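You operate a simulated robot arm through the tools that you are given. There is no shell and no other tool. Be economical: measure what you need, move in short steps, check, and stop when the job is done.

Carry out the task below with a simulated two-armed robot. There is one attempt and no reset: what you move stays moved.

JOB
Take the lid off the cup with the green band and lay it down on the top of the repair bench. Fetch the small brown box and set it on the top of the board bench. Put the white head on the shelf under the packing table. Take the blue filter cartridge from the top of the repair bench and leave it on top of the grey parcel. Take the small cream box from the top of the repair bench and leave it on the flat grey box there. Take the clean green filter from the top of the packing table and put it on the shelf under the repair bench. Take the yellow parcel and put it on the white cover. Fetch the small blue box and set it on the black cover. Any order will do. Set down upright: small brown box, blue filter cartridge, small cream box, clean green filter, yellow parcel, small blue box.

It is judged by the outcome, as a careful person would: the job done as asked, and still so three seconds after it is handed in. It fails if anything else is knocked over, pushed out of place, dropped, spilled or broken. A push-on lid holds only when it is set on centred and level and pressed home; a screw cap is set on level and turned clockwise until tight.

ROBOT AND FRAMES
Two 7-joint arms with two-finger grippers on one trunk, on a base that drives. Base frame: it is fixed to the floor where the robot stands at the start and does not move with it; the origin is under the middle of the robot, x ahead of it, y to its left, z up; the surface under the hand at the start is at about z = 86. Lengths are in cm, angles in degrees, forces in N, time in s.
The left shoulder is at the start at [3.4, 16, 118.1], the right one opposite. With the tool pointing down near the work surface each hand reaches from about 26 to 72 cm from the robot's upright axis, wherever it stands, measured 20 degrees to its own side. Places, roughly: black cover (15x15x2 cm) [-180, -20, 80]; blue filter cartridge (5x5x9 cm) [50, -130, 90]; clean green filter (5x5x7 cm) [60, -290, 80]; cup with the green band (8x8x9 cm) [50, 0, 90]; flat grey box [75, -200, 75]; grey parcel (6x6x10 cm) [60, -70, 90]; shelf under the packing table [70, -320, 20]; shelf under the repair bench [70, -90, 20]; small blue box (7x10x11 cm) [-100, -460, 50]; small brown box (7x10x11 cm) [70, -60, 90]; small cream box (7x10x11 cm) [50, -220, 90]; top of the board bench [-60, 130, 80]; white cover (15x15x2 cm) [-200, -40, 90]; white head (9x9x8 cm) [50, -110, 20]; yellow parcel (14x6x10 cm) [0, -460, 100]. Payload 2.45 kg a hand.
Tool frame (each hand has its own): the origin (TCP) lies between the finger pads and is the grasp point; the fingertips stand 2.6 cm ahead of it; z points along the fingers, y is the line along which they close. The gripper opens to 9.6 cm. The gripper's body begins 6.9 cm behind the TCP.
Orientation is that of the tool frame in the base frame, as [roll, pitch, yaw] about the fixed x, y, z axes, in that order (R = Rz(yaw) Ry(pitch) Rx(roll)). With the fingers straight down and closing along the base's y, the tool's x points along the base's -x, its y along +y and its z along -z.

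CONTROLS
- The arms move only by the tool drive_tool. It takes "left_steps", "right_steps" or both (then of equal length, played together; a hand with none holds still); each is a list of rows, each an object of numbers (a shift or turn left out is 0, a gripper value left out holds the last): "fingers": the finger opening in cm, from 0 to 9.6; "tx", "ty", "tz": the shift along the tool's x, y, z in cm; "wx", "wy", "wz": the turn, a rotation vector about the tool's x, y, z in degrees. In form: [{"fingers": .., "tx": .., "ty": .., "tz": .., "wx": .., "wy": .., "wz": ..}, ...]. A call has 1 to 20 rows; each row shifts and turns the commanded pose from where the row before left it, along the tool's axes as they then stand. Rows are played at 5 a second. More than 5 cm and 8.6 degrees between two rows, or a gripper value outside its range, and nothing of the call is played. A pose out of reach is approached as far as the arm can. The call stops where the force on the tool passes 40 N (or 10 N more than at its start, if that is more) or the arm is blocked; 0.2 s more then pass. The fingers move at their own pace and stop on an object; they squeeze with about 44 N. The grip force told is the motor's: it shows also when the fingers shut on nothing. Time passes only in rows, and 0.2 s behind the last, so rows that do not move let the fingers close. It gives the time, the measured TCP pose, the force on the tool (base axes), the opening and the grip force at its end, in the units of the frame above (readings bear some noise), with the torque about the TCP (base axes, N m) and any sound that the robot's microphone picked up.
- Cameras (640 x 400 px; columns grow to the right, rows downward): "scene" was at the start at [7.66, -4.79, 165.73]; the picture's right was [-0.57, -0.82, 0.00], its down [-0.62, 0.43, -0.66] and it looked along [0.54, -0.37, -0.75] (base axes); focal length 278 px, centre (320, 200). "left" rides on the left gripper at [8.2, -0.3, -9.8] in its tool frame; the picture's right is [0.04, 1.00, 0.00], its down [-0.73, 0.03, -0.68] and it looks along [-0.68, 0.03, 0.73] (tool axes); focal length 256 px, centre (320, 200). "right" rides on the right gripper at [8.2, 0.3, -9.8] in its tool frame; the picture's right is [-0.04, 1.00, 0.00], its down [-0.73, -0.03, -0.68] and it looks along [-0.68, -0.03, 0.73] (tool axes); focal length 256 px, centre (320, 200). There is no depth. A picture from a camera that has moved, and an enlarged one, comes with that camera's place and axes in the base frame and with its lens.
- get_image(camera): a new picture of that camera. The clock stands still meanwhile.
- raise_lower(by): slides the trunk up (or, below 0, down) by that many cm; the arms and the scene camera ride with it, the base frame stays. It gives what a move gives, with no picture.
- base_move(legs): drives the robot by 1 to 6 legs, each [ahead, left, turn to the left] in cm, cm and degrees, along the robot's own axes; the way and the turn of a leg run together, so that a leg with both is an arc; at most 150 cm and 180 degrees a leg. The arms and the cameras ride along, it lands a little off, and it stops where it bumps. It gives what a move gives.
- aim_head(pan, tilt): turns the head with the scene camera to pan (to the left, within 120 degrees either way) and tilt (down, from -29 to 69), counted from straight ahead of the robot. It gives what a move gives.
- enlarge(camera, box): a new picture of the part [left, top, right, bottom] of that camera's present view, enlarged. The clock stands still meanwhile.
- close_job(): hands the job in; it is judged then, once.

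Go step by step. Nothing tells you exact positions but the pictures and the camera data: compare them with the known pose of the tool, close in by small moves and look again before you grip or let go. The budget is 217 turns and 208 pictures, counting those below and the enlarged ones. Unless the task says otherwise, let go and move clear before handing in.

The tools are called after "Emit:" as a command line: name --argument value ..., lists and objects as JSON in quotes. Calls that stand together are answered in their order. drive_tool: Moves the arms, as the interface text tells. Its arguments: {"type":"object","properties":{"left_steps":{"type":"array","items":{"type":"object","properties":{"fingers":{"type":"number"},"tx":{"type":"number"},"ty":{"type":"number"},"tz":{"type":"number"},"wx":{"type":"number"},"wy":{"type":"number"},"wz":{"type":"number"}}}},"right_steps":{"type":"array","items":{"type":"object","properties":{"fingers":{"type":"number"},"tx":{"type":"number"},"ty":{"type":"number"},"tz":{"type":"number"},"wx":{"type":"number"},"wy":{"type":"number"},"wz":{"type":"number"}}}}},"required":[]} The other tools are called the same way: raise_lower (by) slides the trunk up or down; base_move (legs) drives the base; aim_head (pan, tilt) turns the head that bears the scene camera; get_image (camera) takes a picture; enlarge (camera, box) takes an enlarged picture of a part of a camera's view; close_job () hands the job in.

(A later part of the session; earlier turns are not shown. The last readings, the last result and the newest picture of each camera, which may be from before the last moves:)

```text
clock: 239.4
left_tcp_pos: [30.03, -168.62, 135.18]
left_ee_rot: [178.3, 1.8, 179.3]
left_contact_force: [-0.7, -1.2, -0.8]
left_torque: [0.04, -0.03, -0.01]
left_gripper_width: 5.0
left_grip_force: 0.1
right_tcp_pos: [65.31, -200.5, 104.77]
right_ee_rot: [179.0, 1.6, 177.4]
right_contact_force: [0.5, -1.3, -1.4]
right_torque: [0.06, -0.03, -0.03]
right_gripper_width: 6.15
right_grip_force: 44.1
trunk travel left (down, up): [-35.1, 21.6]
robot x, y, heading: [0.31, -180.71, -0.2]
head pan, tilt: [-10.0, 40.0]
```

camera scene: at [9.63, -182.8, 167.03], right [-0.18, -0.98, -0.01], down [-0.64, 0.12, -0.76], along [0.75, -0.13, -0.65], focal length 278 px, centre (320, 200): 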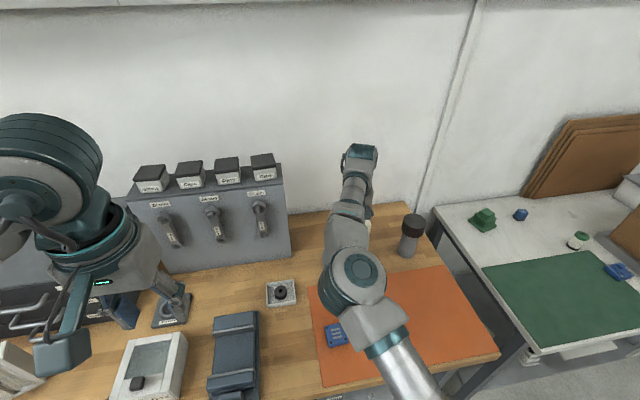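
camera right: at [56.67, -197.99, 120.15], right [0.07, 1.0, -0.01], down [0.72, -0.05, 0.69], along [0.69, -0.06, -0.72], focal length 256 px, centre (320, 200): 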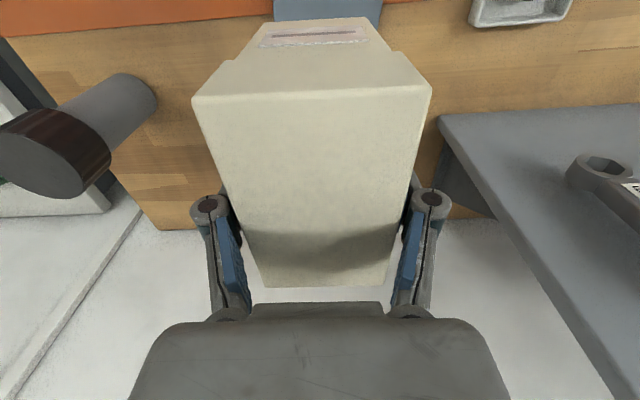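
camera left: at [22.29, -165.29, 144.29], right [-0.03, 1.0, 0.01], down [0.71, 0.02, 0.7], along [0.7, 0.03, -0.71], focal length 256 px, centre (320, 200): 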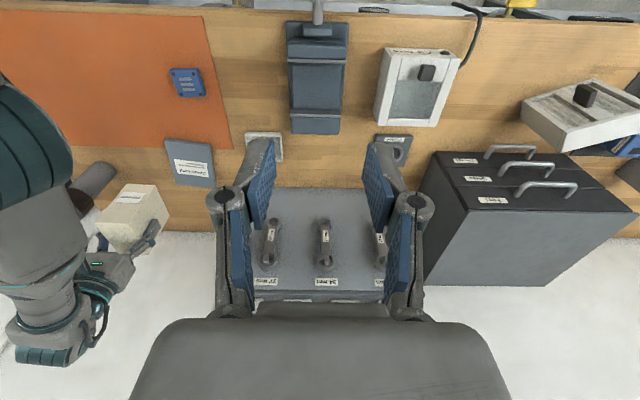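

Emit:
drive_tool --right_steps '[{"ty": 2.2}, {"tz": 3}, {"tz": 2}, {}]'

Emit:
get_image --camera "right"

Emit:
enlarge --camera "left" --box '[60, 100, 260, 260]'

```text
clock: 240.6
left_tcp_pos: [29.3, -171.31, 135.4]
left_ee_rot: [177.2, 2.2, 178.9]
left_contact_force: [-1.4, -0.3, -0.7]
left_torque: [0.06, -0.05, -0.01]
left_gripper_width: 4.99
left_grip_force: 0.1
right_tcp_pos: [65.17, -200.41, 99.8]
right_ee_rot: [178.2, 1.5, 177.2]
right_contact_force: [-0.1, -0.9, -1.7]
right_torque: [0.05, -0.06, 0.01]
right_gripper_width: 6.11
right_grip_force: 44.3
trunk travel left (down, up): [-35.1, 21.6]
robot x, y, heading: [0.26, -180.85, 0.0]
head pan, tilt: [-10.0, 40.0]
stopped in row 4 (right hand): the arm was blocked; the commanded pose is now the measured one
```

```text
90 pictures are left
camera right: at [56.83, -199.93, 109.36], right [0.09, 1.0, 0.03], down [0.71, -0.09, 0.7], along [0.7, -0.04, -0.71], focal length 256 px, centre (320, 200)
```

right: 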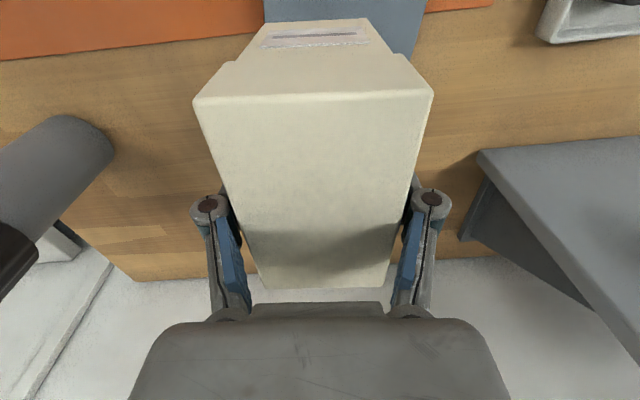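

```text
2.50 times, centred on (160, 180) of left
camera zoom: at [20.84, -171.88, 144.95], right [-0.02, 1.0, 0.05], down [0.71, -0.02, 0.71], along [0.71, 0.05, -0.71], focal length 640 px, centre (720, 250)
```

zoom: 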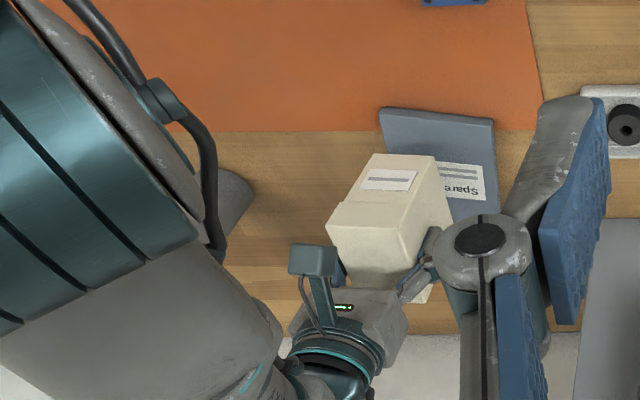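

Emit:
drive_tool --right_steps '[{}, {}, {}, {}, {}, {}, {}, {}]'

Emit:
drive_tool --right_steps '[{}, {}, {}, {}, {}, {}, {}, {}]'

```text
clock: 242.4
left_tcp_pos: [29.5, -171.6, 135.44]
left_ee_rot: [177.2, 2.2, 178.8]
left_contact_force: [-0.7, -0.5, -0.9]
left_torque: [0.06, -0.07, -0.01]
left_gripper_width: 4.99
left_grip_force: 0.0
right_tcp_pos: [65.21, -200.86, 99.6]
right_ee_rot: [178.0, 1.6, 177.1]
right_contact_force: [-0.6, -1.5, -1.1]
right_torque: [0.14, 0.0, 0.0]
right_gripper_width: 6.13
right_grip_force: 44.2
trunk travel left (down, up): [-35.1, 21.6]
robot x, y, heading: [0.19, -181.12, -0.0]
head pan, tilt: [-10.0, 40.0]
```

```text
clock: 244.2
left_tcp_pos: [29.46, -171.93, 135.4]
left_ee_rot: [177.2, 2.1, 178.9]
left_contact_force: [-0.1, -0.1, -0.6]
left_torque: [0.09, -0.04, -0.01]
left_gripper_width: 5.03
left_grip_force: 0.1
right_tcp_pos: [65.33, -200.93, 99.67]
right_ee_rot: [178.0, 1.7, 177.1]
right_contact_force: [-0.2, -3.2, -1.4]
right_torque: [0.14, -0.03, -0.01]
right_gripper_width: 6.13
right_grip_force: 44.0
trunk travel left (down, up): [-35.1, 21.6]
robot x, y, heading: [0.22, -181.29, -0.4]
head pan, tilt: [-10.0, 40.0]
```

Emit:
drive_tool --right_steps '[{"ty": 0.6}, {"ty": 0.6}, {"ty": 0.6}, {"ty": 0.5}, {"wx": 1}, {"wx": 1}, {}]'

```text
clock: 245.8
left_tcp_pos: [29.54, -170.12, 135.31]
left_ee_rot: [177.8, 2.1, 179.0]
left_contact_force: [0.6, 0.0, -0.1]
left_torque: [0.02, -0.03, 0.04]
left_gripper_width: 5.0
left_grip_force: 0.0
right_tcp_pos: [65.36, -197.32, 100.01]
right_ee_rot: [-179.4, 1.6, 177.2]
right_contact_force: [0.3, -0.2, -1.2]
right_torque: [0.07, -0.02, 0.01]
right_gripper_width: 6.15
right_grip_force: 44.5
trunk travel left (down, up): [-35.1, 21.6]
robot x, y, heading: [0.14, -181.08, -0.1]
head pan, tilt: [-10.0, 40.0]
```

Emit:
drive_tool --right_steps '[{"tz": 1.2, "ty": -0.4}, {"tz": 0.8}, {"tz": 0.5}, {"tz": 0.4}, {"tz": 0.4}, {"tz": 0.4}]'

```text
clock: 247.2
left_tcp_pos: [29.56, -166.9, 135.16]
left_ee_rot: [179.0, 2.1, 179.4]
left_contact_force: [0.0, 0.6, 0.6]
left_torque: [-0.06, 0.02, 0.04]
left_gripper_width: 5.01
left_grip_force: 0.1
right_tcp_pos: [65.55, -195.18, 96.6]
right_ee_rot: [-178.4, 1.6, 177.5]
right_contact_force: [0.2, 0.5, -2.2]
right_torque: [-0.08, 0.04, 0.05]
right_gripper_width: 6.15
right_grip_force: 43.9
trunk travel left (down, up): [-35.1, 21.6]
robot x, y, heading: [0.27, -180.5, -0.0]
head pan, tilt: [-10.0, 40.0]
```

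Emit:
drive_tool --right_steps '[{"ty": -1}, {"ty": -1, "wx": -1}, {}, {}]'

Emit:
drive_tool --right_steps '[{}, {}, {}, {}, {}]'

Emit:
drive_tool --right_steps '[{}, {}, {}, {}, {}]'

```text
clock: 248.2
left_tcp_pos: [29.47, -165.71, 135.07]
left_ee_rot: [179.4, 2.2, 179.2]
left_contact_force: [-0.1, 0.3, -0.1]
left_torque: [-0.04, 0.03, 0.03]
left_gripper_width: 5.0
left_grip_force: 0.0
right_tcp_pos: [65.46, -196.11, 96.86]
right_ee_rot: [-179.0, 1.9, 177.6]
right_contact_force: [0.2, 1.6, -2.4]
right_torque: [-0.08, 0.03, 0.0]
right_gripper_width: 6.17
right_grip_force: 44.1
trunk travel left (down, up): [-35.1, 21.6]
robot x, y, heading: [0.14, -179.89, -0.0]
head pan, tilt: [-10.0, 40.0]
```

```text
clock: 249.4
left_tcp_pos: [29.58, -169.26, 135.14]
left_ee_rot: [178.0, 1.9, 179.1]
left_contact_force: [-0.3, 0.7, -0.5]
left_torque: [0.0, -0.02, -0.02]
left_gripper_width: 4.99
left_grip_force: 0.0
right_tcp_pos: [65.27, -199.0, 96.29]
right_ee_rot: [180.0, 1.7, 177.3]
right_contact_force: [0.5, -0.6, -1.6]
right_torque: [-0.01, -0.06, -0.03]
right_gripper_width: 6.12
right_grip_force: 43.3
trunk travel left (down, up): [-35.1, 21.6]
robot x, y, heading: [0.15, -180.78, -0.2]
head pan, tilt: [-10.0, 40.0]
```

```text
clock: 250.6
left_tcp_pos: [29.45, -172.05, 135.38]
left_ee_rot: [176.9, 2.1, 178.9]
left_contact_force: [-0.6, -0.5, -0.4]
left_torque: [0.11, -0.06, -0.02]
left_gripper_width: 5.02
left_grip_force: 0.1
right_tcp_pos: [65.2, -201.27, 96.05]
right_ee_rot: [178.9, 1.6, 177.2]
right_contact_force: [0.3, -1.4, -0.8]
right_torque: [0.13, 0.01, 0.0]
right_gripper_width: 6.13
right_grip_force: 44.2
trunk travel left (down, up): [-35.1, 21.6]
robot x, y, heading: [-0.15, -181.16, -0.1]
head pan, tilt: [-10.0, 40.0]
```

The robot is rocking to its right, so I'll shift the left arm outward and lower as a counterweight.

Emit:
drive_tool --left_steps '[{"ty": 2.5}, {"ty": 2.5}, {"ty": 2.5, "tz": 1.5}, {"ty": 2.5, "tz": 1.5}, {"ty": 2.5, "tz": 1.5}, {"ty": 2.5, "tz": 1.5}, {"ty": 2.5, "tz": 1.5}, {"ty": 2.5, "tz": 1.5}, {"ty": 2.5, "tz": 1.5}, {"ty": 2.5, "tz": 1.5}, {}]'

Emit:
drive_tool --right_steps '[{}, {}, {}, {}, {}, {}, {}, {}, {}, {}, {}, {}, {}, {}, {}]'

Emit:
drive_tool --right_steps '[{}, {}, {}, {}, {}, {}, {}, {}]'

```text
clock: 253.0
left_tcp_pos: [30.54, -143.06, 123.86]
left_ee_rot: [178.5, 2.0, 179.0]
left_contact_force: [0.5, -0.7, 0.4]
left_torque: [0.04, 0.01, 0.02]
left_gripper_width: 5.0
left_grip_force: 0.0
right_tcp_pos: [65.42, -198.17, 96.44]
right_ee_rot: [-179.6, 1.7, 177.4]
right_contact_force: [0.3, 0.7, -2.4]
right_torque: [-0.01, 0.01, 0.03]
right_gripper_width: 6.14
right_grip_force: 44.3
trunk travel left (down, up): [-35.1, 21.6]
robot x, y, heading: [0.43, -180.66, -0.4]
head pan, tilt: [-10.0, 40.0]
```

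```text
clock: 256.2
left_tcp_pos: [30.55, -143.81, 124.09]
left_ee_rot: [178.2, 2.1, 179.1]
left_contact_force: [0.3, 0.4, 0.1]
left_torque: [0.0, -0.02, 0.02]
left_gripper_width: 5.01
left_grip_force: 0.1
right_tcp_pos: [65.24, -198.66, 96.51]
right_ee_rot: [179.9, 1.7, 177.4]
right_contact_force: [0.1, 0.3, -1.8]
right_torque: [-0.04, -0.01, 0.01]
right_gripper_width: 6.15
right_grip_force: 44.3
trunk travel left (down, up): [-35.1, 21.6]
robot x, y, heading: [0.17, -180.64, -0.1]
head pan, tilt: [-10.0, 40.0]
```

```text
clock: 258.0
left_tcp_pos: [30.28, -144.14, 124.27]
left_ee_rot: [178.1, 2.1, 179.1]
left_contact_force: [0.4, 0.3, -0.6]
left_torque: [-0.02, 0.04, -0.01]
left_gripper_width: 4.99
left_grip_force: 0.0
right_tcp_pos: [65.32, -199.05, 96.4]
right_ee_rot: [179.9, 1.7, 177.4]
right_contact_force: [-0.4, 0.4, -1.6]
right_torque: [-0.01, -0.06, 0.0]
right_gripper_width: 6.1
right_grip_force: 44.0
trunk travel left (down, up): [-35.1, 21.6]
robot x, y, heading: [0.02, -181.18, -0.3]
head pan, tilt: [-10.0, 40.0]
```

Much steadier. Lowering now.

Emit:
drive_tool --right_steps '[{"ty": 0.6, "tz": 0.3}, {"tz": 0.3}, {"tz": 0.3}, {"tz": 0.3}]'

Emit:
get_image --camera "right"

```text
clock: 259.0
left_tcp_pos: [30.24, -142.83, 123.92]
left_ee_rot: [178.6, 2.3, 179.2]
left_contact_force: [-0.4, 0.5, -0.8]
left_torque: [-0.03, 0.0, -0.02]
left_gripper_width: 4.99
left_grip_force: 0.0
right_tcp_pos: [65.25, -197.67, 95.61]
right_ee_rot: [-179.5, 2.0, 177.3]
right_contact_force: [0.1, -6.9, 21.5]
right_torque: [0.1, 0.79, 0.27]
right_gripper_width: 6.16
right_grip_force: 43.4
trunk travel left (down, up): [-35.1, 21.6]
robot x, y, heading: [0.37, -180.91, 0.1]
head pan, tilt: [-10.0, 40.0]
```

```text
88 pictures are left
camera right: at [56.92, -196.84, 105.05], right [0.09, 1.0, -0.01], down [0.71, -0.06, 0.7], along [0.7, -0.06, -0.71], focal length 256 px, centre (320, 200)
```

right: 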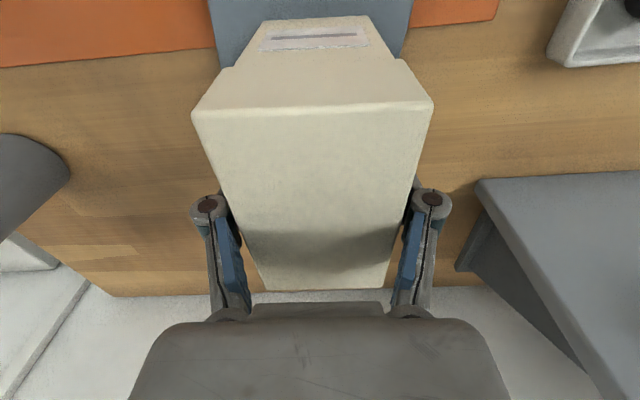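

Emit:
drive_tool --right_steps '[{"tz": -0.15}, {"fingers": 8}, {"fingers": 9.6, "tz": -0.5}, {"tz": -2}, {"tz": -4}, {"tz": -4}, {"tz": -4}, {}]'

Emit:
get_image --camera "right"

```text
clock: 260.8
left_tcp_pos: [30.43, -143.41, 124.08]
left_ee_rot: [178.4, 2.2, 179.3]
left_contact_force: [0.0, -0.9, -0.4]
left_torque: [0.03, 0.0, 0.0]
left_gripper_width: 4.98
left_grip_force: 0.0
right_tcp_pos: [64.94, -197.81, 109.9]
right_ee_rot: [-179.9, 1.6, 177.4]
right_contact_force: [-0.6, 0.3, 1.1]
right_torque: [0.03, -0.01, -0.01]
right_gripper_width: 9.61
right_grip_force: 0.2
trunk travel left (down, up): [-35.1, 21.6]
robot x, y, heading: [0.05, -180.28, 0.1]
head pan, tilt: [-10.0, 40.0]
```

```text
87 pictures are left
camera right: at [56.61, -197.05, 119.46], right [0.09, 1.0, 0.0], down [0.71, -0.06, 0.7], along [0.7, -0.06, -0.71], focal length 256 px, centre (320, 200)
```

right: 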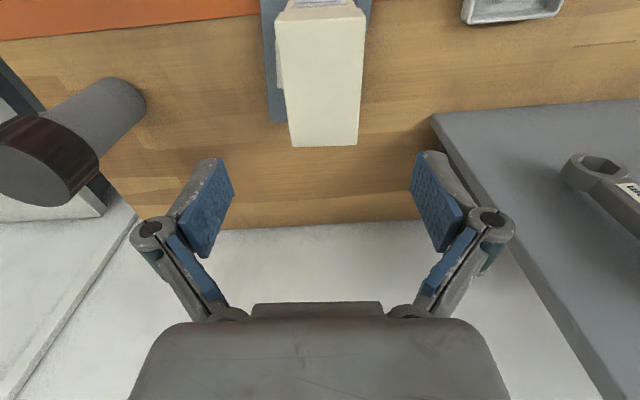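

The cream box stands on the flat grey box. Next, the green filter near (47, -290) on the packing table.

Emit:
base_move --legs '[[-18, 0, 0], [0, -80, 0]]'

Emit:
drive_tool --right_steps '[{"wy": -7}, {"wy": -7}, {"wy": -7}, {"wy": -7}, {"wy": -7}, {"wy": -5}, {}, {}, {}, {}, {}, {}]'

Emit:
get_image --camera "right"

Emit:
get_image --camera "scene"

```text
clock: 266.2
left_tcp_pos: [12.05, -222.85, 123.96]
left_ee_rot: [178.4, 2.0, 179.6]
left_contact_force: [-0.3, 0.9, -0.4]
left_torque: [-0.06, 0.02, -0.02]
left_gripper_width: 5.01
left_grip_force: 0.1
right_tcp_pos: [47.25, -277.07, 109.99]
right_ee_rot: [-179.7, 1.6, 177.8]
right_contact_force: [0.5, -0.3, 0.8]
right_torque: [0.02, 0.0, 0.0]
right_gripper_width: 9.59
right_grip_force: 0.1
trunk travel left (down, up): [-35.1, 21.6]
robot x, y, heading: [-17.69, -260.41, 0.2]
head pan, tilt: [-10.0, 40.0]
```

```text
clock: 268.8
left_tcp_pos: [11.73, -223.13, 124.18]
left_ee_rot: [178.3, 2.2, 179.5]
left_contact_force: [-0.7, -0.8, 1.1]
left_torque: [0.01, 0.02, 0.01]
left_gripper_width: 5.02
left_grip_force: 0.1
right_tcp_pos: [53.66, -282.98, 111.35]
right_ee_rot: [-179.9, 41.7, 177.7]
right_contact_force: [0.0, 0.1, -0.7]
right_torque: [0.0, 0.03, 0.02]
right_gripper_width: 9.6
right_grip_force: 0.0
right hand out of reach, approached as far as the arm can: row 2, 3, 4, 5, 6
trunk travel left (down, up): [-35.1, 21.6]
robot x, y, heading: [-17.56, -260.51, 0.4]
head pan, tilt: [-10.0, 40.0]
```

```text
86 pictures are left
camera right: at [41.05, -282.2, 113.26], right [0.07, 1.0, 0.03], down [0.09, -0.03, 1.0], along [0.99, -0.07, -0.1], focal length 256 px, centre (320, 200)
```

right: 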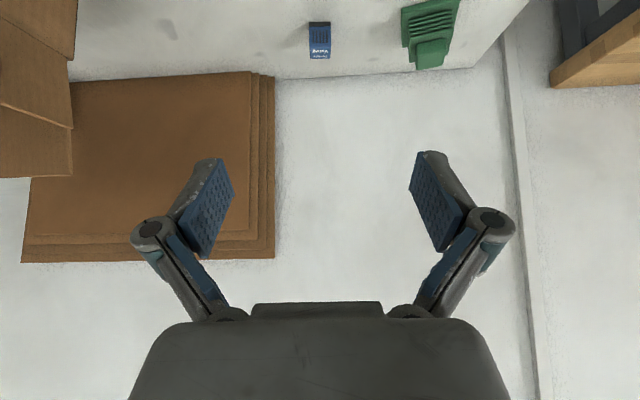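

```text
85 pictures are left
camera scene: at [-8.39, -261.65, 167.07], right [-0.17, -0.99, 0.0], down [-0.64, 0.11, -0.76], along [0.75, -0.13, -0.65], focal length 278 px, centre (320, 200)
```

scene: 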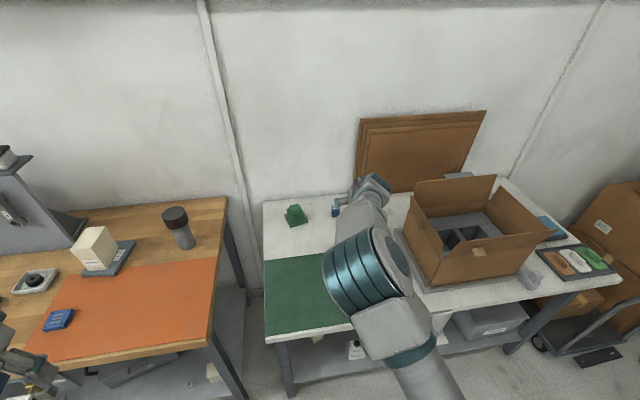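

Emit:
base_move --legs '[[-14, 0, 0]]'

Emit:
drive_tool --right_steps '[{"tz": 2.6, "tx": 2.33, "ty": -1.75}, {"tz": 2.6, "tx": 2.33, "ty": -1.75}, {"tz": 2.6, "tx": 2.33, "ty": -1.75}, {"tz": 2.6, "tx": 2.33, "ty": -1.75}, {}, {}, {}]'

Emit:
get_image --camera "right"

```text
clock: 270.1
left_tcp_pos: [-2.11, -223.07, 124.05]
left_ee_rot: [178.3, 2.1, 179.6]
left_contact_force: [0.0, 0.0, 0.5]
left_torque: [-0.01, -0.04, -0.02]
left_gripper_width: 5.02
left_grip_force: 0.2
right_tcp_pos: [39.64, -282.92, 111.35]
right_ee_rot: [-179.9, 41.5, 177.8]
right_contact_force: [0.1, -0.8, 0.1]
right_torque: [-0.01, -0.01, 0.01]
right_gripper_width: 9.6
right_grip_force: 0.0
trunk travel left (down, up): [-35.1, 21.6]
robot x, y, heading: [-31.83, -260.56, 0.2]
head pan, tilt: [-10.0, 40.0]
```

```text
clock: 271.7
left_tcp_pos: [-2.66, -223.17, 124.32]
left_ee_rot: [178.2, 2.3, 179.6]
left_contact_force: [0.0, 0.8, -0.5]
left_torque: [-0.01, 0.03, 0.0]
left_gripper_width: 5.01
left_grip_force: 0.0
right_tcp_pos: [38.94, -290.21, 97.61]
right_ee_rot: [-180.0, 41.8, 177.8]
right_contact_force: [0.1, 0.6, 1.0]
right_torque: [0.02, 0.0, -0.06]
right_gripper_width: 9.61
right_grip_force: 0.0
trunk travel left (down, up): [-35.1, 21.6]
robot x, y, heading: [-31.77, -260.59, 0.5]
head pan, tilt: [-10.0, 40.0]
```

```text
84 pictures are left
camera right: at [26.37, -289.37, 99.39], right [0.07, 1.0, 0.03], down [0.09, -0.03, 1.0], along [0.99, -0.06, -0.09], focal length 256 px, centre (320, 200)
```

right: 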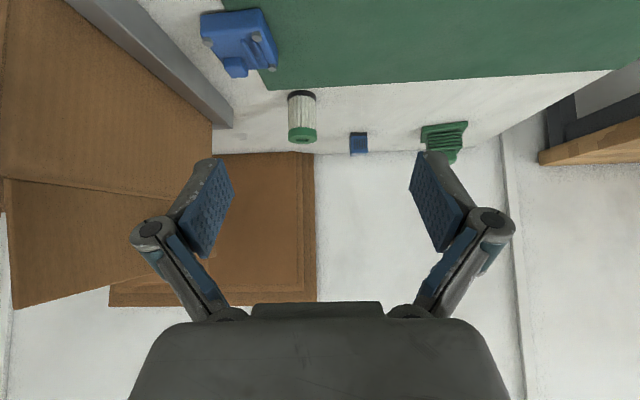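

The table top is actually near z=78, which puts the filter at about (66.5, -295), 7 cm tall. I'll drive in above it.

Emit:
base_move --legs '[[23, 0, 0]]'

Emit:
drive_tool --right_steps '[{"ty": -2.4}, {"ty": -2.4, "wy": 6.5}, {}, {}, {}, {}, {}]'

Emit:
get_image --camera "right"

```text
clock: 273.4
left_tcp_pos: [20.31, -223.1, 124.35]
left_ee_rot: [178.2, 2.4, 179.7]
left_contact_force: [-0.3, 0.3, 0.0]
left_torque: [0.02, 0.04, 0.0]
left_gripper_width: 5.01
left_grip_force: 0.2
right_tcp_pos: [61.97, -289.91, 97.73]
right_ee_rot: [-179.9, 41.8, 177.9]
right_contact_force: [-0.1, 1.1, 0.5]
right_torque: [0.0, 0.0, -0.02]
right_gripper_width: 9.62
right_grip_force: 0.1
trunk travel left (down, up): [-35.1, 21.6]
robot x, y, heading: [-8.67, -260.39, 0.4]
head pan, tilt: [-10.0, 40.0]
```

```text
clock: 275.1
left_tcp_pos: [20.11, -223.32, 124.5]
left_ee_rot: [178.1, 2.5, 179.6]
left_contact_force: [0.7, 0.0, -0.4]
left_torque: [-0.01, -0.03, -0.01]
left_gripper_width: 4.99
left_grip_force: 0.1
right_tcp_pos: [61.49, -294.85, 97.7]
right_ee_rot: [179.8, 35.5, 177.7]
right_contact_force: [0.0, 0.8, 0.6]
right_torque: [0.01, -0.03, 0.03]
right_gripper_width: 9.58
right_grip_force: 0.1
trunk travel left (down, up): [-35.1, 21.6]
robot x, y, heading: [-9.14, -260.33, 0.4]
head pan, tilt: [-10.0, 40.0]
```

```text
83 pictures are left
camera right: at [49.39, -294.13, 100.97], right [0.07, 1.0, 0.03], down [0.2, -0.04, 0.98], along [0.98, -0.06, -0.2], focal length 256 px, centre (320, 200)
```

right: 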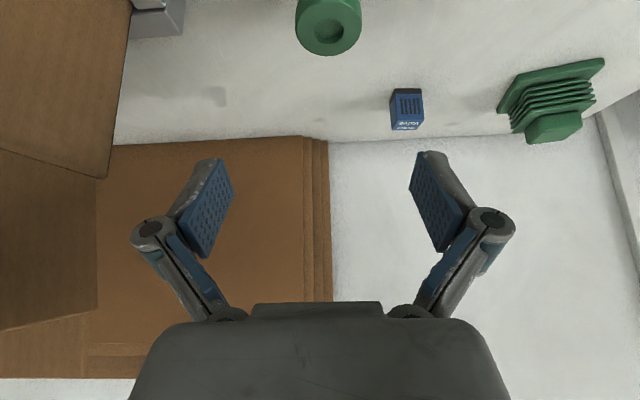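

Emit:
drive_tool --right_steps '[{"tz": 3.44, "tx": 1.38, "ty": 0.2}, {"tz": 3.44, "tx": 1.38, "ty": 0.2}, {"tz": 3.44, "tx": 1.38, "ty": 0.2}, {}, {}, {}]'

Emit:
get_image --camera "right"

```text
clock: 276.4
left_tcp_pos: [20.04, -223.23, 124.4]
left_ee_rot: [178.2, 2.5, 179.5]
left_contact_force: [0.2, 0.6, 0.1]
left_torque: [0.01, 0.01, -0.01]
left_gripper_width: 5.0
left_grip_force: 0.0
right_tcp_pos: [64.41, -294.31, 87.11]
right_ee_rot: [179.9, 35.5, 177.9]
right_contact_force: [-0.4, -0.1, 0.6]
right_torque: [0.0, 0.04, -0.01]
right_gripper_width: 9.58
right_grip_force: 0.1
trunk travel left (down, up): [-35.1, 21.6]
robot x, y, heading: [-8.65, -260.22, 0.4]
head pan, tilt: [-10.0, 40.0]
```

```text
82 pictures are left
camera right: at [52.12, -293.61, 90.21], right [0.07, 1.0, 0.02], down [0.2, -0.04, 0.98], along [0.98, -0.06, -0.2], focal length 256 px, centre (320, 200)
```

right: 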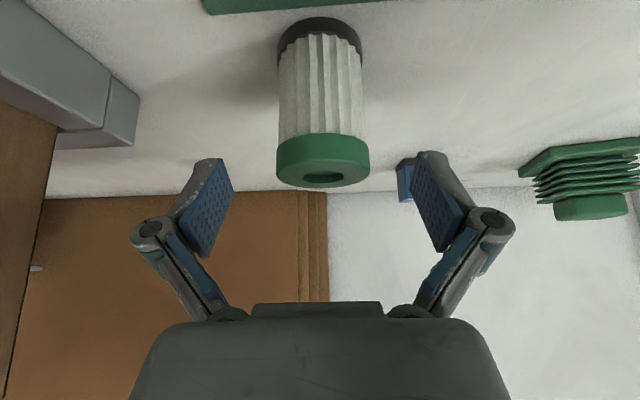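

Emit:
drive_tool --right_steps '[{"tz": 1.64, "tx": 0.8}, {"tz": 1.64, "tx": 0.8}, {"fingers": 0}, {}, {}, {"tz": -0.81, "tx": -0.58}, {"tz": -2.44, "tx": -1.74}, {"tz": -3.25, "tx": -2.32}, {"tz": -3.25, "tx": -2.32}, {}]'

Emit:
get_image --camera "right"

```text
clock: 278.6
left_tcp_pos: [20.25, -223.28, 124.36]
left_ee_rot: [178.1, 2.4, 179.6]
left_contact_force: [0.0, -0.3, -0.5]
left_torque: [-0.03, 0.03, 0.0]
left_gripper_width: 5.02
left_grip_force: 0.0
right_tcp_pos: [65.01, -294.41, 95.44]
right_ee_rot: [179.8, 35.4, 177.8]
right_contact_force: [0.4, 0.6, -0.8]
right_torque: [-0.02, -0.02, -0.03]
right_gripper_width: 3.97
right_grip_force: 43.3
trunk travel left (down, up): [-35.1, 21.6]
robot x, y, heading: [-8.88, -260.24, 0.5]
head pan, tilt: [-10.0, 40.0]
```

```text
81 pictures are left
camera right: at [52.67, -293.58, 98.55], right [0.07, 1.0, 0.02], down [0.2, -0.04, 0.98], along [0.98, -0.06, -0.2], focal length 256 px, centre (320, 200)
```

right: 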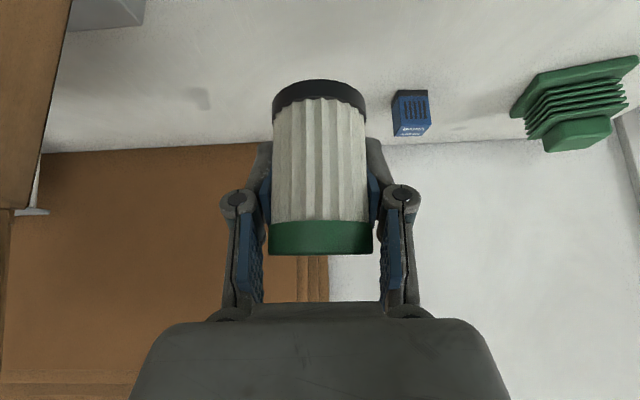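

Filter held. I'll back off, lift it high, and travel sideways along the benches to the shelf spot near (46, -111).

Emit:
base_move --legs '[[-21, 0, 0]]'

Emit:
drive_tool --right_steps '[{"tz": -3.8, "tx": -1.2}, {"tz": -3.8, "tx": -1.2}, {"tz": -3.8, "tx": -1.2}, {"tz": -3.8, "tx": -1.2}, {"tz": -3.8, "tx": -1.2}, {"tz": -3.8, "tx": -1.2}, {}]'

```text
clock: 280.3
left_tcp_pos: [-0.57, -223.31, 124.42]
left_ee_rot: [178.2, 2.4, 179.6]
left_contact_force: [-0.4, -0.2, 0.4]
left_torque: [-0.02, 0.01, -0.01]
left_gripper_width: 5.03
left_grip_force: 0.1
right_tcp_pos: [44.0, -294.6, 95.3]
right_ee_rot: [180.0, 35.5, 177.8]
right_contact_force: [-0.1, 0.1, 0.7]
right_torque: [-0.01, -0.03, -0.02]
right_gripper_width: 3.92
right_grip_force: 44.3
trunk travel left (down, up): [-35.1, 21.6]
robot x, y, heading: [-29.62, -260.49, 0.3]
head pan, tilt: [-10.0, 40.0]
```

```text
clock: 281.9
left_tcp_pos: [-1.06, -223.58, 124.52]
left_ee_rot: [178.1, 2.6, 179.4]
left_contact_force: [0.3, 0.0, -0.5]
left_torque: [0.01, 0.02, 0.01]
left_gripper_width: 4.97
left_grip_force: 0.0
right_tcp_pos: [36.19, -294.44, 118.29]
right_ee_rot: [179.8, 35.5, 177.8]
right_contact_force: [0.4, -0.4, 0.5]
right_torque: [0.01, -0.01, -0.03]
right_gripper_width: 3.91
right_grip_force: 44.5
trunk travel left (down, up): [-35.1, 21.6]
robot x, y, heading: [-29.67, -260.67, 0.3]
head pan, tilt: [-10.0, 40.0]
```

Emit:
base_move --legs '[[7, 0, 0], [0, 120, 0], [0, 54, 0]]'

Emit:
get_image --camera "right"

```text
clock: 291.3
left_tcp_pos: [6.13, -52.9, 125.17]
left_ee_rot: [176.8, 2.6, 178.8]
left_contact_force: [1.2, 0.8, 0.3]
left_torque: [-0.01, 0.01, -0.05]
left_gripper_width: 5.02
left_grip_force: 0.0
right_tcp_pos: [42.89, -124.29, 117.48]
right_ee_rot: [178.4, 35.6, 176.2]
right_contact_force: [-0.1, -1.2, -0.6]
right_torque: [0.07, -0.08, 0.02]
right_gripper_width: 3.87
right_grip_force: 44.2
trunk travel left (down, up): [-35.1, 21.6]
robot x, y, heading: [-22.68, -87.37, -0.2]
head pan, tilt: [-10.0, 40.0]
```

```text
80 pictures are left
camera right: at [30.59, -123.32, 120.77], right [0.08, 1.0, 0.05], down [0.2, -0.06, 0.98], along [0.98, -0.07, -0.2], focal length 256 px, centre (320, 200)
```

right: 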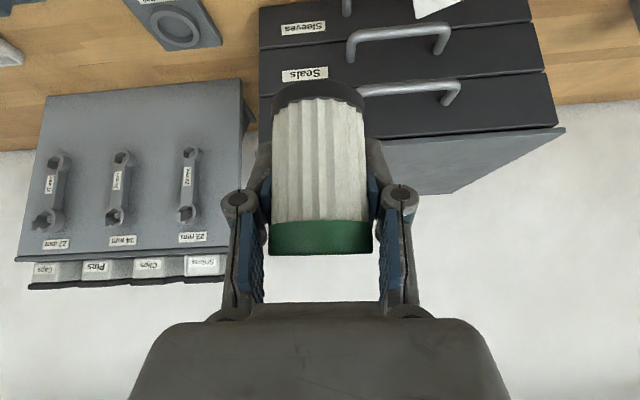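

Emit:
base_move --legs '[[-38, 0, 0]]'

Emit:
raise_lower --by -33

Emit:
drive_tool --right_steps '[{"tz": 4.5, "tx": 0.0, "ty": 1.5}, {"tz": 4.5, "tx": 0.0, "ty": 1.5}, {"tz": 4.5, "tx": 0, "ty": 1.5}, {"tz": 4.5, "tx": 0, "ty": 1.5}, {"tz": 4.5, "tx": 0, "ty": 1.5}, {"tz": 4.5, "ty": 1.5}, {"tz": 4.5, "ty": 1.5}, {"tz": 4.5, "ty": 1.5}, {}]'

Emit:
get_image --camera "right"

```text
clock: 293.7
left_tcp_pos: [-32.08, -49.53, 124.43]
left_ee_rot: [178.3, 2.6, 178.9]
left_contact_force: [-0.1, 0.0, -0.1]
left_torque: [-0.02, -0.02, -0.01]
left_gripper_width: 4.97
left_grip_force: 0.0
right_tcp_pos: [4.77, -121.07, 118.57]
right_ee_rot: [-179.8, 35.8, 177.3]
right_contact_force: [0.0, 0.2, -0.1]
right_torque: [0.01, 0.02, -0.03]
right_gripper_width: 3.88
right_grip_force: 43.8
trunk travel left (down, up): [-35.1, 21.6]
robot x, y, heading: [-60.93, -86.92, -0.3]
head pan, tilt: [-10.0, 40.0]
```

```text
clock: 296.9
left_tcp_pos: [-22.97, -50.56, 78.77]
left_ee_rot: [178.5, -24.4, 178.6]
left_contact_force: [0.0, 0.0, -0.3]
left_torque: [-0.04, 0.0, -0.01]
left_gripper_width: 5.01
left_grip_force: 0.1
right_tcp_pos: [5.33, -121.72, 81.79]
right_ee_rot: [-180.0, 31.8, 177.2]
right_contact_force: [-0.3, 1.4, 0.3]
right_torque: [-0.06, 0.05, -0.05]
right_gripper_width: 3.86
right_grip_force: 44.1
trunk travel left (down, up): [-2.1, 54.6]
robot x, y, heading: [-60.77, -86.81, -0.1]
head pan, tilt: [-10.0, 40.0]
```

```text
clock: 298.9
left_tcp_pos: [-22.97, -51.83, 79.08]
left_ee_rot: [177.6, -24.3, 178.8]
left_contact_force: [0.7, 1.2, 0.3]
left_torque: [0.03, 0.04, 0.0]
left_gripper_width: 5.0
left_grip_force: 0.0
right_tcp_pos: [25.03, -111.66, 50.73]
right_ee_rot: [179.2, 31.7, 176.6]
right_contact_force: [-0.5, 0.1, 0.1]
right_torque: [0.01, -0.01, -0.03]
right_gripper_width: 3.87
right_grip_force: 43.9
trunk travel left (down, up): [-2.1, 54.6]
robot x, y, heading: [-60.69, -87.04, -0.1]
head pan, tilt: [-10.0, 40.0]
```

```text
79 pictures are left
camera right: at [12.98, -110.79, 54.71], right [0.09, 1.0, 0.03], down [0.26, -0.05, 0.96], along [0.96, -0.07, -0.27], focal length 256 px, centre (320, 200)
```

right: 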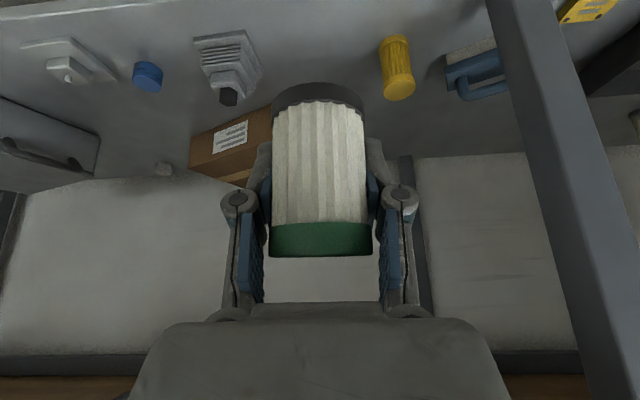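

Emit:
drive_tool --right_steps '[{"tz": 2.85, "tx": 1.75}, {"tz": 2.85, "tx": 1.75}, {"tz": 2.85, "tx": 1.75}, {"wy": -3.7}, {}]'

Emit:
base_move --legs '[[20, 0, 0]]'

Emit:
get_image --camera "right"

Emit:
enlarge --camera "scene" --box '[230, 180, 450, 345]'

```text
clock: 300.1
left_tcp_pos: [-22.77, -51.33, 78.89]
left_ee_rot: [178.0, -24.5, 178.8]
left_contact_force: [0.4, -0.9, -0.5]
left_torque: [0.03, 0.01, 0.0]
left_gripper_width: 5.02
left_grip_force: 0.0
right_tcp_pos: [24.48, -111.79, 42.18]
right_ee_rot: [179.5, 35.5, 176.8]
right_contact_force: [-0.3, -0.2, -0.5]
right_torque: [-0.03, 0.0, 0.01]
right_gripper_width: 3.87
right_grip_force: 43.9
right hand out of reach, approached as far as the arm can: row 3
trunk travel left (down, up): [-2.1, 54.6]
robot x, y, heading: [-60.72, -86.88, -0.3]
head pan, tilt: [-10.0, 40.0]
```

```text
clock: 301.7
left_tcp_pos: [-2.64, -51.54, 78.8]
left_ee_rot: [177.9, -24.6, 178.7]
left_contact_force: [0.3, 0.2, 0.0]
left_torque: [0.02, 0.06, -0.01]
left_gripper_width: 4.98
left_grip_force: 0.0
right_tcp_pos: [44.63, -112.0, 42.09]
right_ee_rot: [179.5, 35.4, 176.5]
right_contact_force: [0.9, -1.0, -0.7]
right_torque: [0.0, -0.01, -0.02]
right_gripper_width: 3.88
right_grip_force: 43.8
trunk travel left (down, up): [-2.1, 54.6]
robot x, y, heading: [-40.35, -86.75, -0.2]
head pan, tilt: [-10.0, 40.0]
```

```text
78 pictures are left
camera right: at [32.35, -110.96, 45.27], right [0.08, 1.0, 0.03], down [0.2, -0.05, 0.98], along [0.98, -0.08, -0.21], focal length 256 px, centre (320, 200)
```

right: 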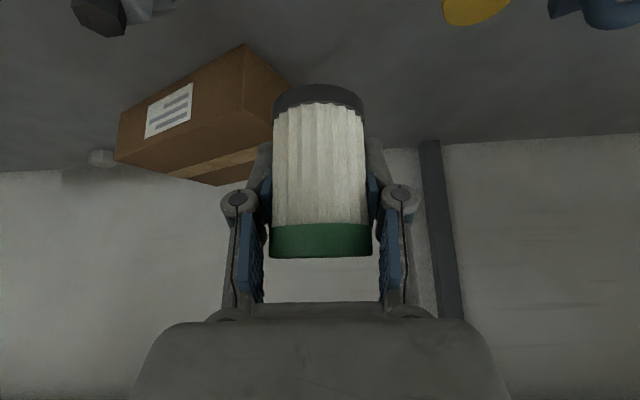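

```text
2.42 times, centred on (340, 262) of scene
camera zoom: at [-0.51, -88.66, 128.73], right [-0.18, -0.98, 0.0], down [-0.64, 0.11, -0.76], along [0.75, -0.14, -0.65], focal length 674 px, centre (272, 48)
```

zoom: 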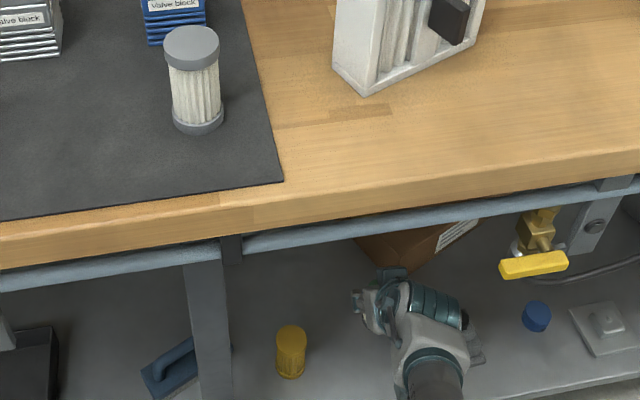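

Emit:
drive_tool --right_steps '[{"tz": -1.5, "tx": 3.5}, {"tz": -1.5, "tx": 3.5}, {"tz": 0.5, "tx": 3.5}, {"tz": 1.5, "tx": 3.0}, {}]'

```text
clock: 302.9
left_tcp_pos: [-3.15, -51.74, 79.22]
left_ee_rot: [177.8, -24.0, 178.6]
left_contact_force: [0.0, 0.2, 0.2]
left_torque: [-0.01, -0.01, 0.0]
left_gripper_width: 4.99
left_grip_force: 0.1
right_tcp_pos: [32.75, -111.16, 35.57]
right_ee_rot: [179.3, 35.8, 176.7]
right_contact_force: [0.0, 0.8, 0.2]
right_torque: [0.01, -0.01, -0.04]
right_gripper_width: 3.89
right_grip_force: 44.1
trunk travel left (down, up): [-2.1, 54.6]
robot x, y, heading: [-40.87, -87.01, -0.3]
head pan, tilt: [-10.0, 40.0]
```

Emit:
base_move --legs '[[13, 0, 0.3]]'

Emit:
drive_tool --right_steps '[{"tz": 2.44, "tx": 1.74}, {"tz": 1.63, "tx": 1.16}, {"tz": 0.8, "tx": 0.58}, {}]'

Emit:
get_image --camera "right"

```text
clock: 304.2
left_tcp_pos: [9.7, -51.62, 79.24]
left_ee_rot: [177.7, -24.2, 179.1]
left_contact_force: [0.2, 0.3, -0.1]
left_torque: [0.04, 0.05, -0.01]
left_gripper_width: 5.03
left_grip_force: 0.0
right_tcp_pos: [45.88, -110.94, 35.43]
right_ee_rot: [179.2, 35.6, 176.9]
right_contact_force: [0.0, 0.3, -0.5]
right_torque: [-0.01, -0.05, -0.05]
right_gripper_width: 3.89
right_grip_force: 43.7
trunk travel left (down, up): [-2.1, 54.6]
robot x, y, heading: [-27.56, -87.14, -0.0]
head pan, tilt: [-10.0, 40.0]
```

```text
clock: 305.2
left_tcp_pos: [9.22, -51.76, 79.48]
left_ee_rot: [177.7, -23.7, 179.2]
left_contact_force: [-0.3, 0.5, 0.1]
left_torque: [0.03, 0.0, 0.0]
left_gripper_width: 5.02
left_grip_force: 0.0
right_tcp_pos: [45.99, -110.96, 30.03]
right_ee_rot: [179.1, 36.1, 176.8]
right_contact_force: [-0.7, 0.3, 0.1]
right_torque: [-0.02, 0.02, 0.02]
right_gripper_width: 3.88
right_grip_force: 43.7
trunk travel left (down, up): [-2.1, 54.6]
robot x, y, heading: [-27.3, -87.15, 0.2]
head pan, tilt: [-10.0, 40.0]
```

```text
76 pictures are left
camera right: at [33.64, -110.09, 32.98], right [0.08, 1.0, 0.04], down [0.19, -0.05, 0.98], along [0.98, -0.07, -0.19], focal length 256 px, centre (320, 200)
```

right: 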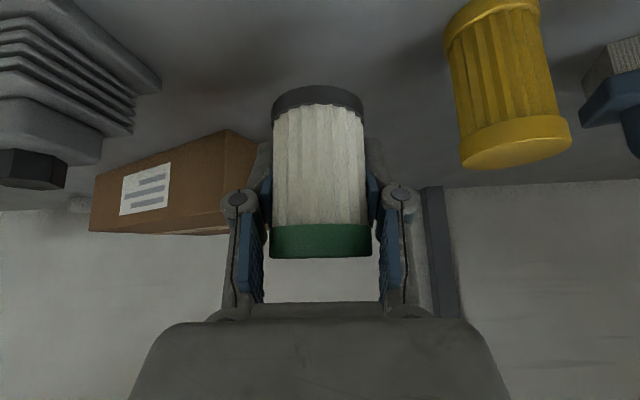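

Emit:
drive_tool --right_steps '[{"tz": 1.63, "tx": 1.16}, {"tz": 0.8, "tx": 0.58}, {"tz": 0.4, "tx": 0.3}, {}]'

```text
clock: 306.2
left_tcp_pos: [9.02, -51.72, 79.39]
left_ee_rot: [177.7, -23.6, 179.2]
left_contact_force: [0.3, -0.4, -0.6]
left_torque: [-0.01, 0.0, -0.02]
left_gripper_width: 5.0
left_grip_force: 0.2
right_tcp_pos: [45.96, -110.88, 26.49]
right_ee_rot: [179.1, 36.1, 176.8]
right_contact_force: [-0.8, -0.1, 0.2]
right_torque: [-0.02, 0.01, -0.01]
right_gripper_width: 3.88
right_grip_force: 43.9
trunk travel left (down, up): [-2.1, 54.6]
robot x, y, heading: [-27.74, -86.92, -0.0]
head pan, tilt: [-10.0, 40.0]
```

Emit:
drive_tool --right_steps '[{"tz": 0.33, "tx": 0.23}, {"tz": 0.33, "tx": 0.23}, {"tz": 0.33, "tx": 0.23}, {"tz": 0.33, "tx": 0.23}]'

```text
clock: 307.2
left_tcp_pos: [9.25, -51.68, 79.57]
left_ee_rot: [177.7, -23.7, 179.2]
left_contact_force: [-0.4, 0.8, 0.1]
left_torque: [-0.03, -0.03, 0.0]
left_gripper_width: 5.01
left_grip_force: 0.1
right_tcp_pos: [46.15, -110.77, 24.71]
right_ee_rot: [179.1, 36.2, 176.8]
right_contact_force: [0.0, -0.7, -0.7]
right_torque: [0.0, 0.0, -0.01]
right_gripper_width: 3.9
right_grip_force: 44.1
trunk travel left (down, up): [-2.1, 54.6]
robot x, y, heading: [-27.84, -87.12, -0.4]
head pan, tilt: [-10.0, 40.0]
```

Emit:
drive_tool --right_steps '[{"tz": 0.33, "tx": 0.23}, {"tz": 0.33, "tx": 0.23}, {"tz": 0.33, "tx": 0.23}, {"tz": 0.25, "tx": 0.18}, {"tz": 0.25, "tx": 0.18}]'

Emit:
get_image --camera "right"

```text
clock: 308.4
left_tcp_pos: [9.02, -51.64, 79.55]
left_ee_rot: [177.6, -23.5, 179.1]
left_contact_force: [-0.1, 0.2, -0.6]
left_torque: [0.03, 0.03, 0.0]
left_gripper_width: 5.01
left_grip_force: 0.1
right_tcp_pos: [46.39, -110.75, 23.33]
right_ee_rot: [179.3, 36.6, 176.9]
right_contact_force: [-1.6, -0.6, 23.8]
right_torque: [-0.21, 0.76, -0.05]
right_gripper_width: 3.89
right_grip_force: 44.1
trunk travel left (down, up): [-2.1, 54.6]
robot x, y, heading: [-27.86, -87.27, 0.0]
head pan, tilt: [-10.0, 40.0]
```

```text
75 pictures are left
camera right: at [34.05, -109.92, 26.34], right [0.08, 1.0, 0.04], down [0.18, -0.05, 0.98], along [0.98, -0.07, -0.18], focal length 256 px, centre (320, 200)
```

right: 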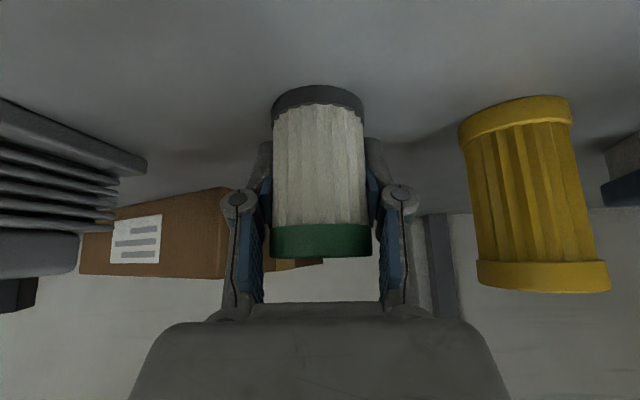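

Firm contact with the shelf. I'll open narrowly, because the yellow filter is close, and withdraw along the tool axis.

Emit:
drive_tool --right_steps '[{"tz": -0.15, "tx": -0.1}, {"fingers": 6.3}, {}, {"tz": -1}, {"tz": -2}, {"tz": -3}, {"tz": -4}, {"tz": -4}, {}]'

Emit:
get_image --camera "right"

```text
clock: 310.4
left_tcp_pos: [9.12, -51.78, 79.46]
left_ee_rot: [177.7, -23.8, 179.2]
left_contact_force: [0.0, 0.1, -0.7]
left_torque: [0.0, -0.01, -0.02]
left_gripper_width: 4.97
left_grip_force: 0.1
right_tcp_pos: [38.23, -111.64, 33.98]
right_ee_rot: [179.0, 36.0, 176.8]
right_contact_force: [0.4, 0.2, -0.2]
right_torque: [-0.02, -0.01, 0.0]
right_gripper_width: 6.29
right_grip_force: 0.0
right hand out of reach, approached as far as the arm can: row 4, 8
trunk travel left (down, up): [-2.1, 54.6]
robot x, y, heading: [-27.63, -87.11, -0.1]
head pan, tilt: [-10.0, 40.0]
```

```text
74 pictures are left
camera right: at [25.83, -110.81, 36.96], right [0.08, 1.0, 0.04], down [0.19, -0.05, 0.98], along [0.98, -0.07, -0.19], focal length 256 px, centre (320, 200)
```

right: 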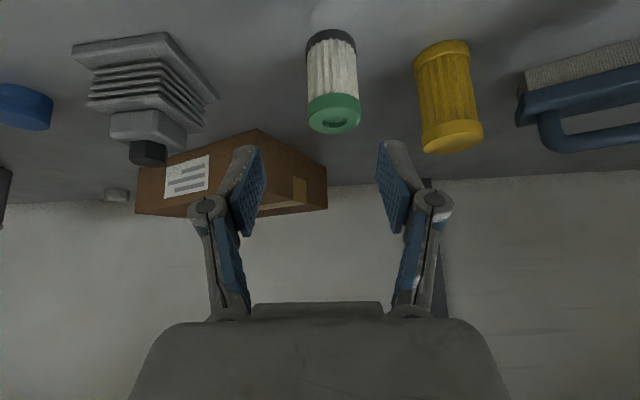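

The green filter stands upright on the shelf. I'll back out, raise up, and head for the storage racks.

Emit:
base_move --legs '[[-36, 0, 0]]'

Emit:
raise_lower --by 33

Emit:
base_move --legs '[[0, 65, 0], [0, 0, -90]]'

Emit:
aim_head --pan -100 --tilt 30

Emit:
get_image --camera "scene"

```text
clock: 312.8
left_tcp_pos: [-27.33, -51.71, 79.45]
left_ee_rot: [177.8, -23.6, 179.1]
left_contact_force: [0.6, 0.9, 0.5]
left_torque: [0.01, -0.02, 0.01]
left_gripper_width: 5.02
left_grip_force: 0.0
right_tcp_pos: [1.63, -111.75, 33.91]
right_ee_rot: [179.0, 36.1, 176.9]
right_contact_force: [0.5, -0.1, -0.2]
right_torque: [0.0, 0.02, -0.01]
right_gripper_width: 6.32
right_grip_force: 0.1
trunk travel left (down, up): [-2.1, 54.6]
robot x, y, heading: [-64.11, -87.21, -0.0]
head pan, tilt: [-10.0, 40.0]
```

```text
clock: 316.0
left_tcp_pos: [-27.67, -51.69, 112.71]
left_ee_rot: [177.5, -23.4, 179.1]
left_contact_force: [-0.5, 0.3, -0.4]
left_torque: [0.05, -0.02, -0.04]
left_gripper_width: 5.0
left_grip_force: 0.0
right_tcp_pos: [1.58, -111.72, 67.18]
right_ee_rot: [178.9, 36.4, 176.7]
right_contact_force: [0.0, -1.1, -0.2]
right_torque: [-0.03, 0.01, -0.02]
right_gripper_width: 6.31
right_grip_force: 0.1
trunk travel left (down, up): [-35.1, 21.6]
robot x, y, heading: [-64.09, -87.68, 0.1]
head pan, tilt: [-10.0, 40.0]
```

```text
clock: 323.4
left_tcp_pos: [-28.04, -58.06, 112.85]
left_ee_rot: [177.6, -23.4, 90.4]
left_contact_force: [-0.6, -0.6, 0.3]
left_torque: [0.0, 0.01, -0.04]
left_gripper_width: 4.99
left_grip_force: 0.0
right_tcp_pos: [-87.29, -88.78, 67.25]
right_ee_rot: [178.8, 36.4, 88.0]
right_contact_force: [1.5, 0.6, 0.1]
right_torque: [0.0, 0.02, -0.03]
right_gripper_width: 6.3
right_grip_force: 0.1
trunk travel left (down, up): [-35.1, 21.6]
robot x, y, heading: [-64.23, -22.36, -88.9]
head pan, tilt: [-10.0, 40.0]
```

```text
clock: 325.0
left_tcp_pos: [-28.08, -57.72, 112.91]
left_ee_rot: [177.4, -23.2, 90.5]
left_contact_force: [0.2, 0.4, -1.1]
left_torque: [0.02, 0.01, -0.02]
left_gripper_width: 5.03
left_grip_force: 0.0
right_tcp_pos: [-87.34, -88.54, 67.42]
right_ee_rot: [178.8, 36.6, 87.8]
right_contact_force: [0.0, -0.4, -0.4]
right_torque: [-0.01, 0.01, -0.01]
right_gripper_width: 6.3
right_grip_force: 0.1
trunk travel left (down, up): [-35.1, 21.6]
robot x, y, heading: [-64.36, -22.42, -88.7]
head pan, tilt: [-100.0, 30.0]
```

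```text
73 pictures are left
camera scene: at [-72.9, -22.47, 168.65], right [0.15, 0.99, 0.0], down [0.49, -0.07, -0.87], along [-0.86, 0.13, -0.5], focal length 278 px, centre (320, 200)
```

scene: 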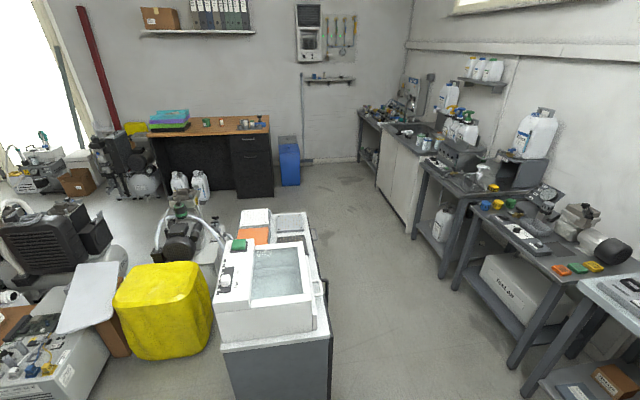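

Emit:
enlarge --camera "scene" --box '[200, 190, 360, 350]'

```text
2.50 times, centred on (280, 270) of scene
camera zoom: at [-72.9, -22.47, 168.65], right [0.15, 0.99, 0.0], down [0.49, -0.07, -0.87], along [-0.86, 0.13, -0.5], focal length 695 px, centre (420, 25)
```

zoom: 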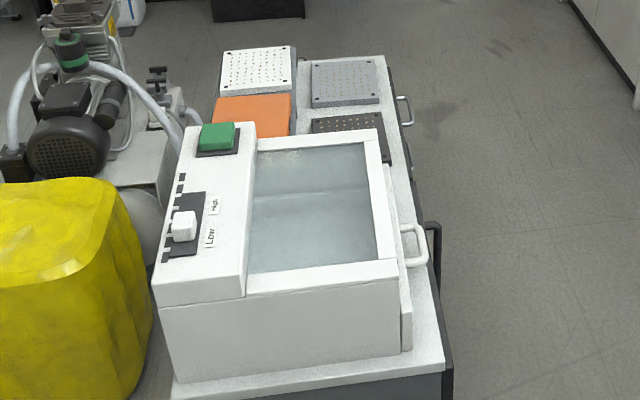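

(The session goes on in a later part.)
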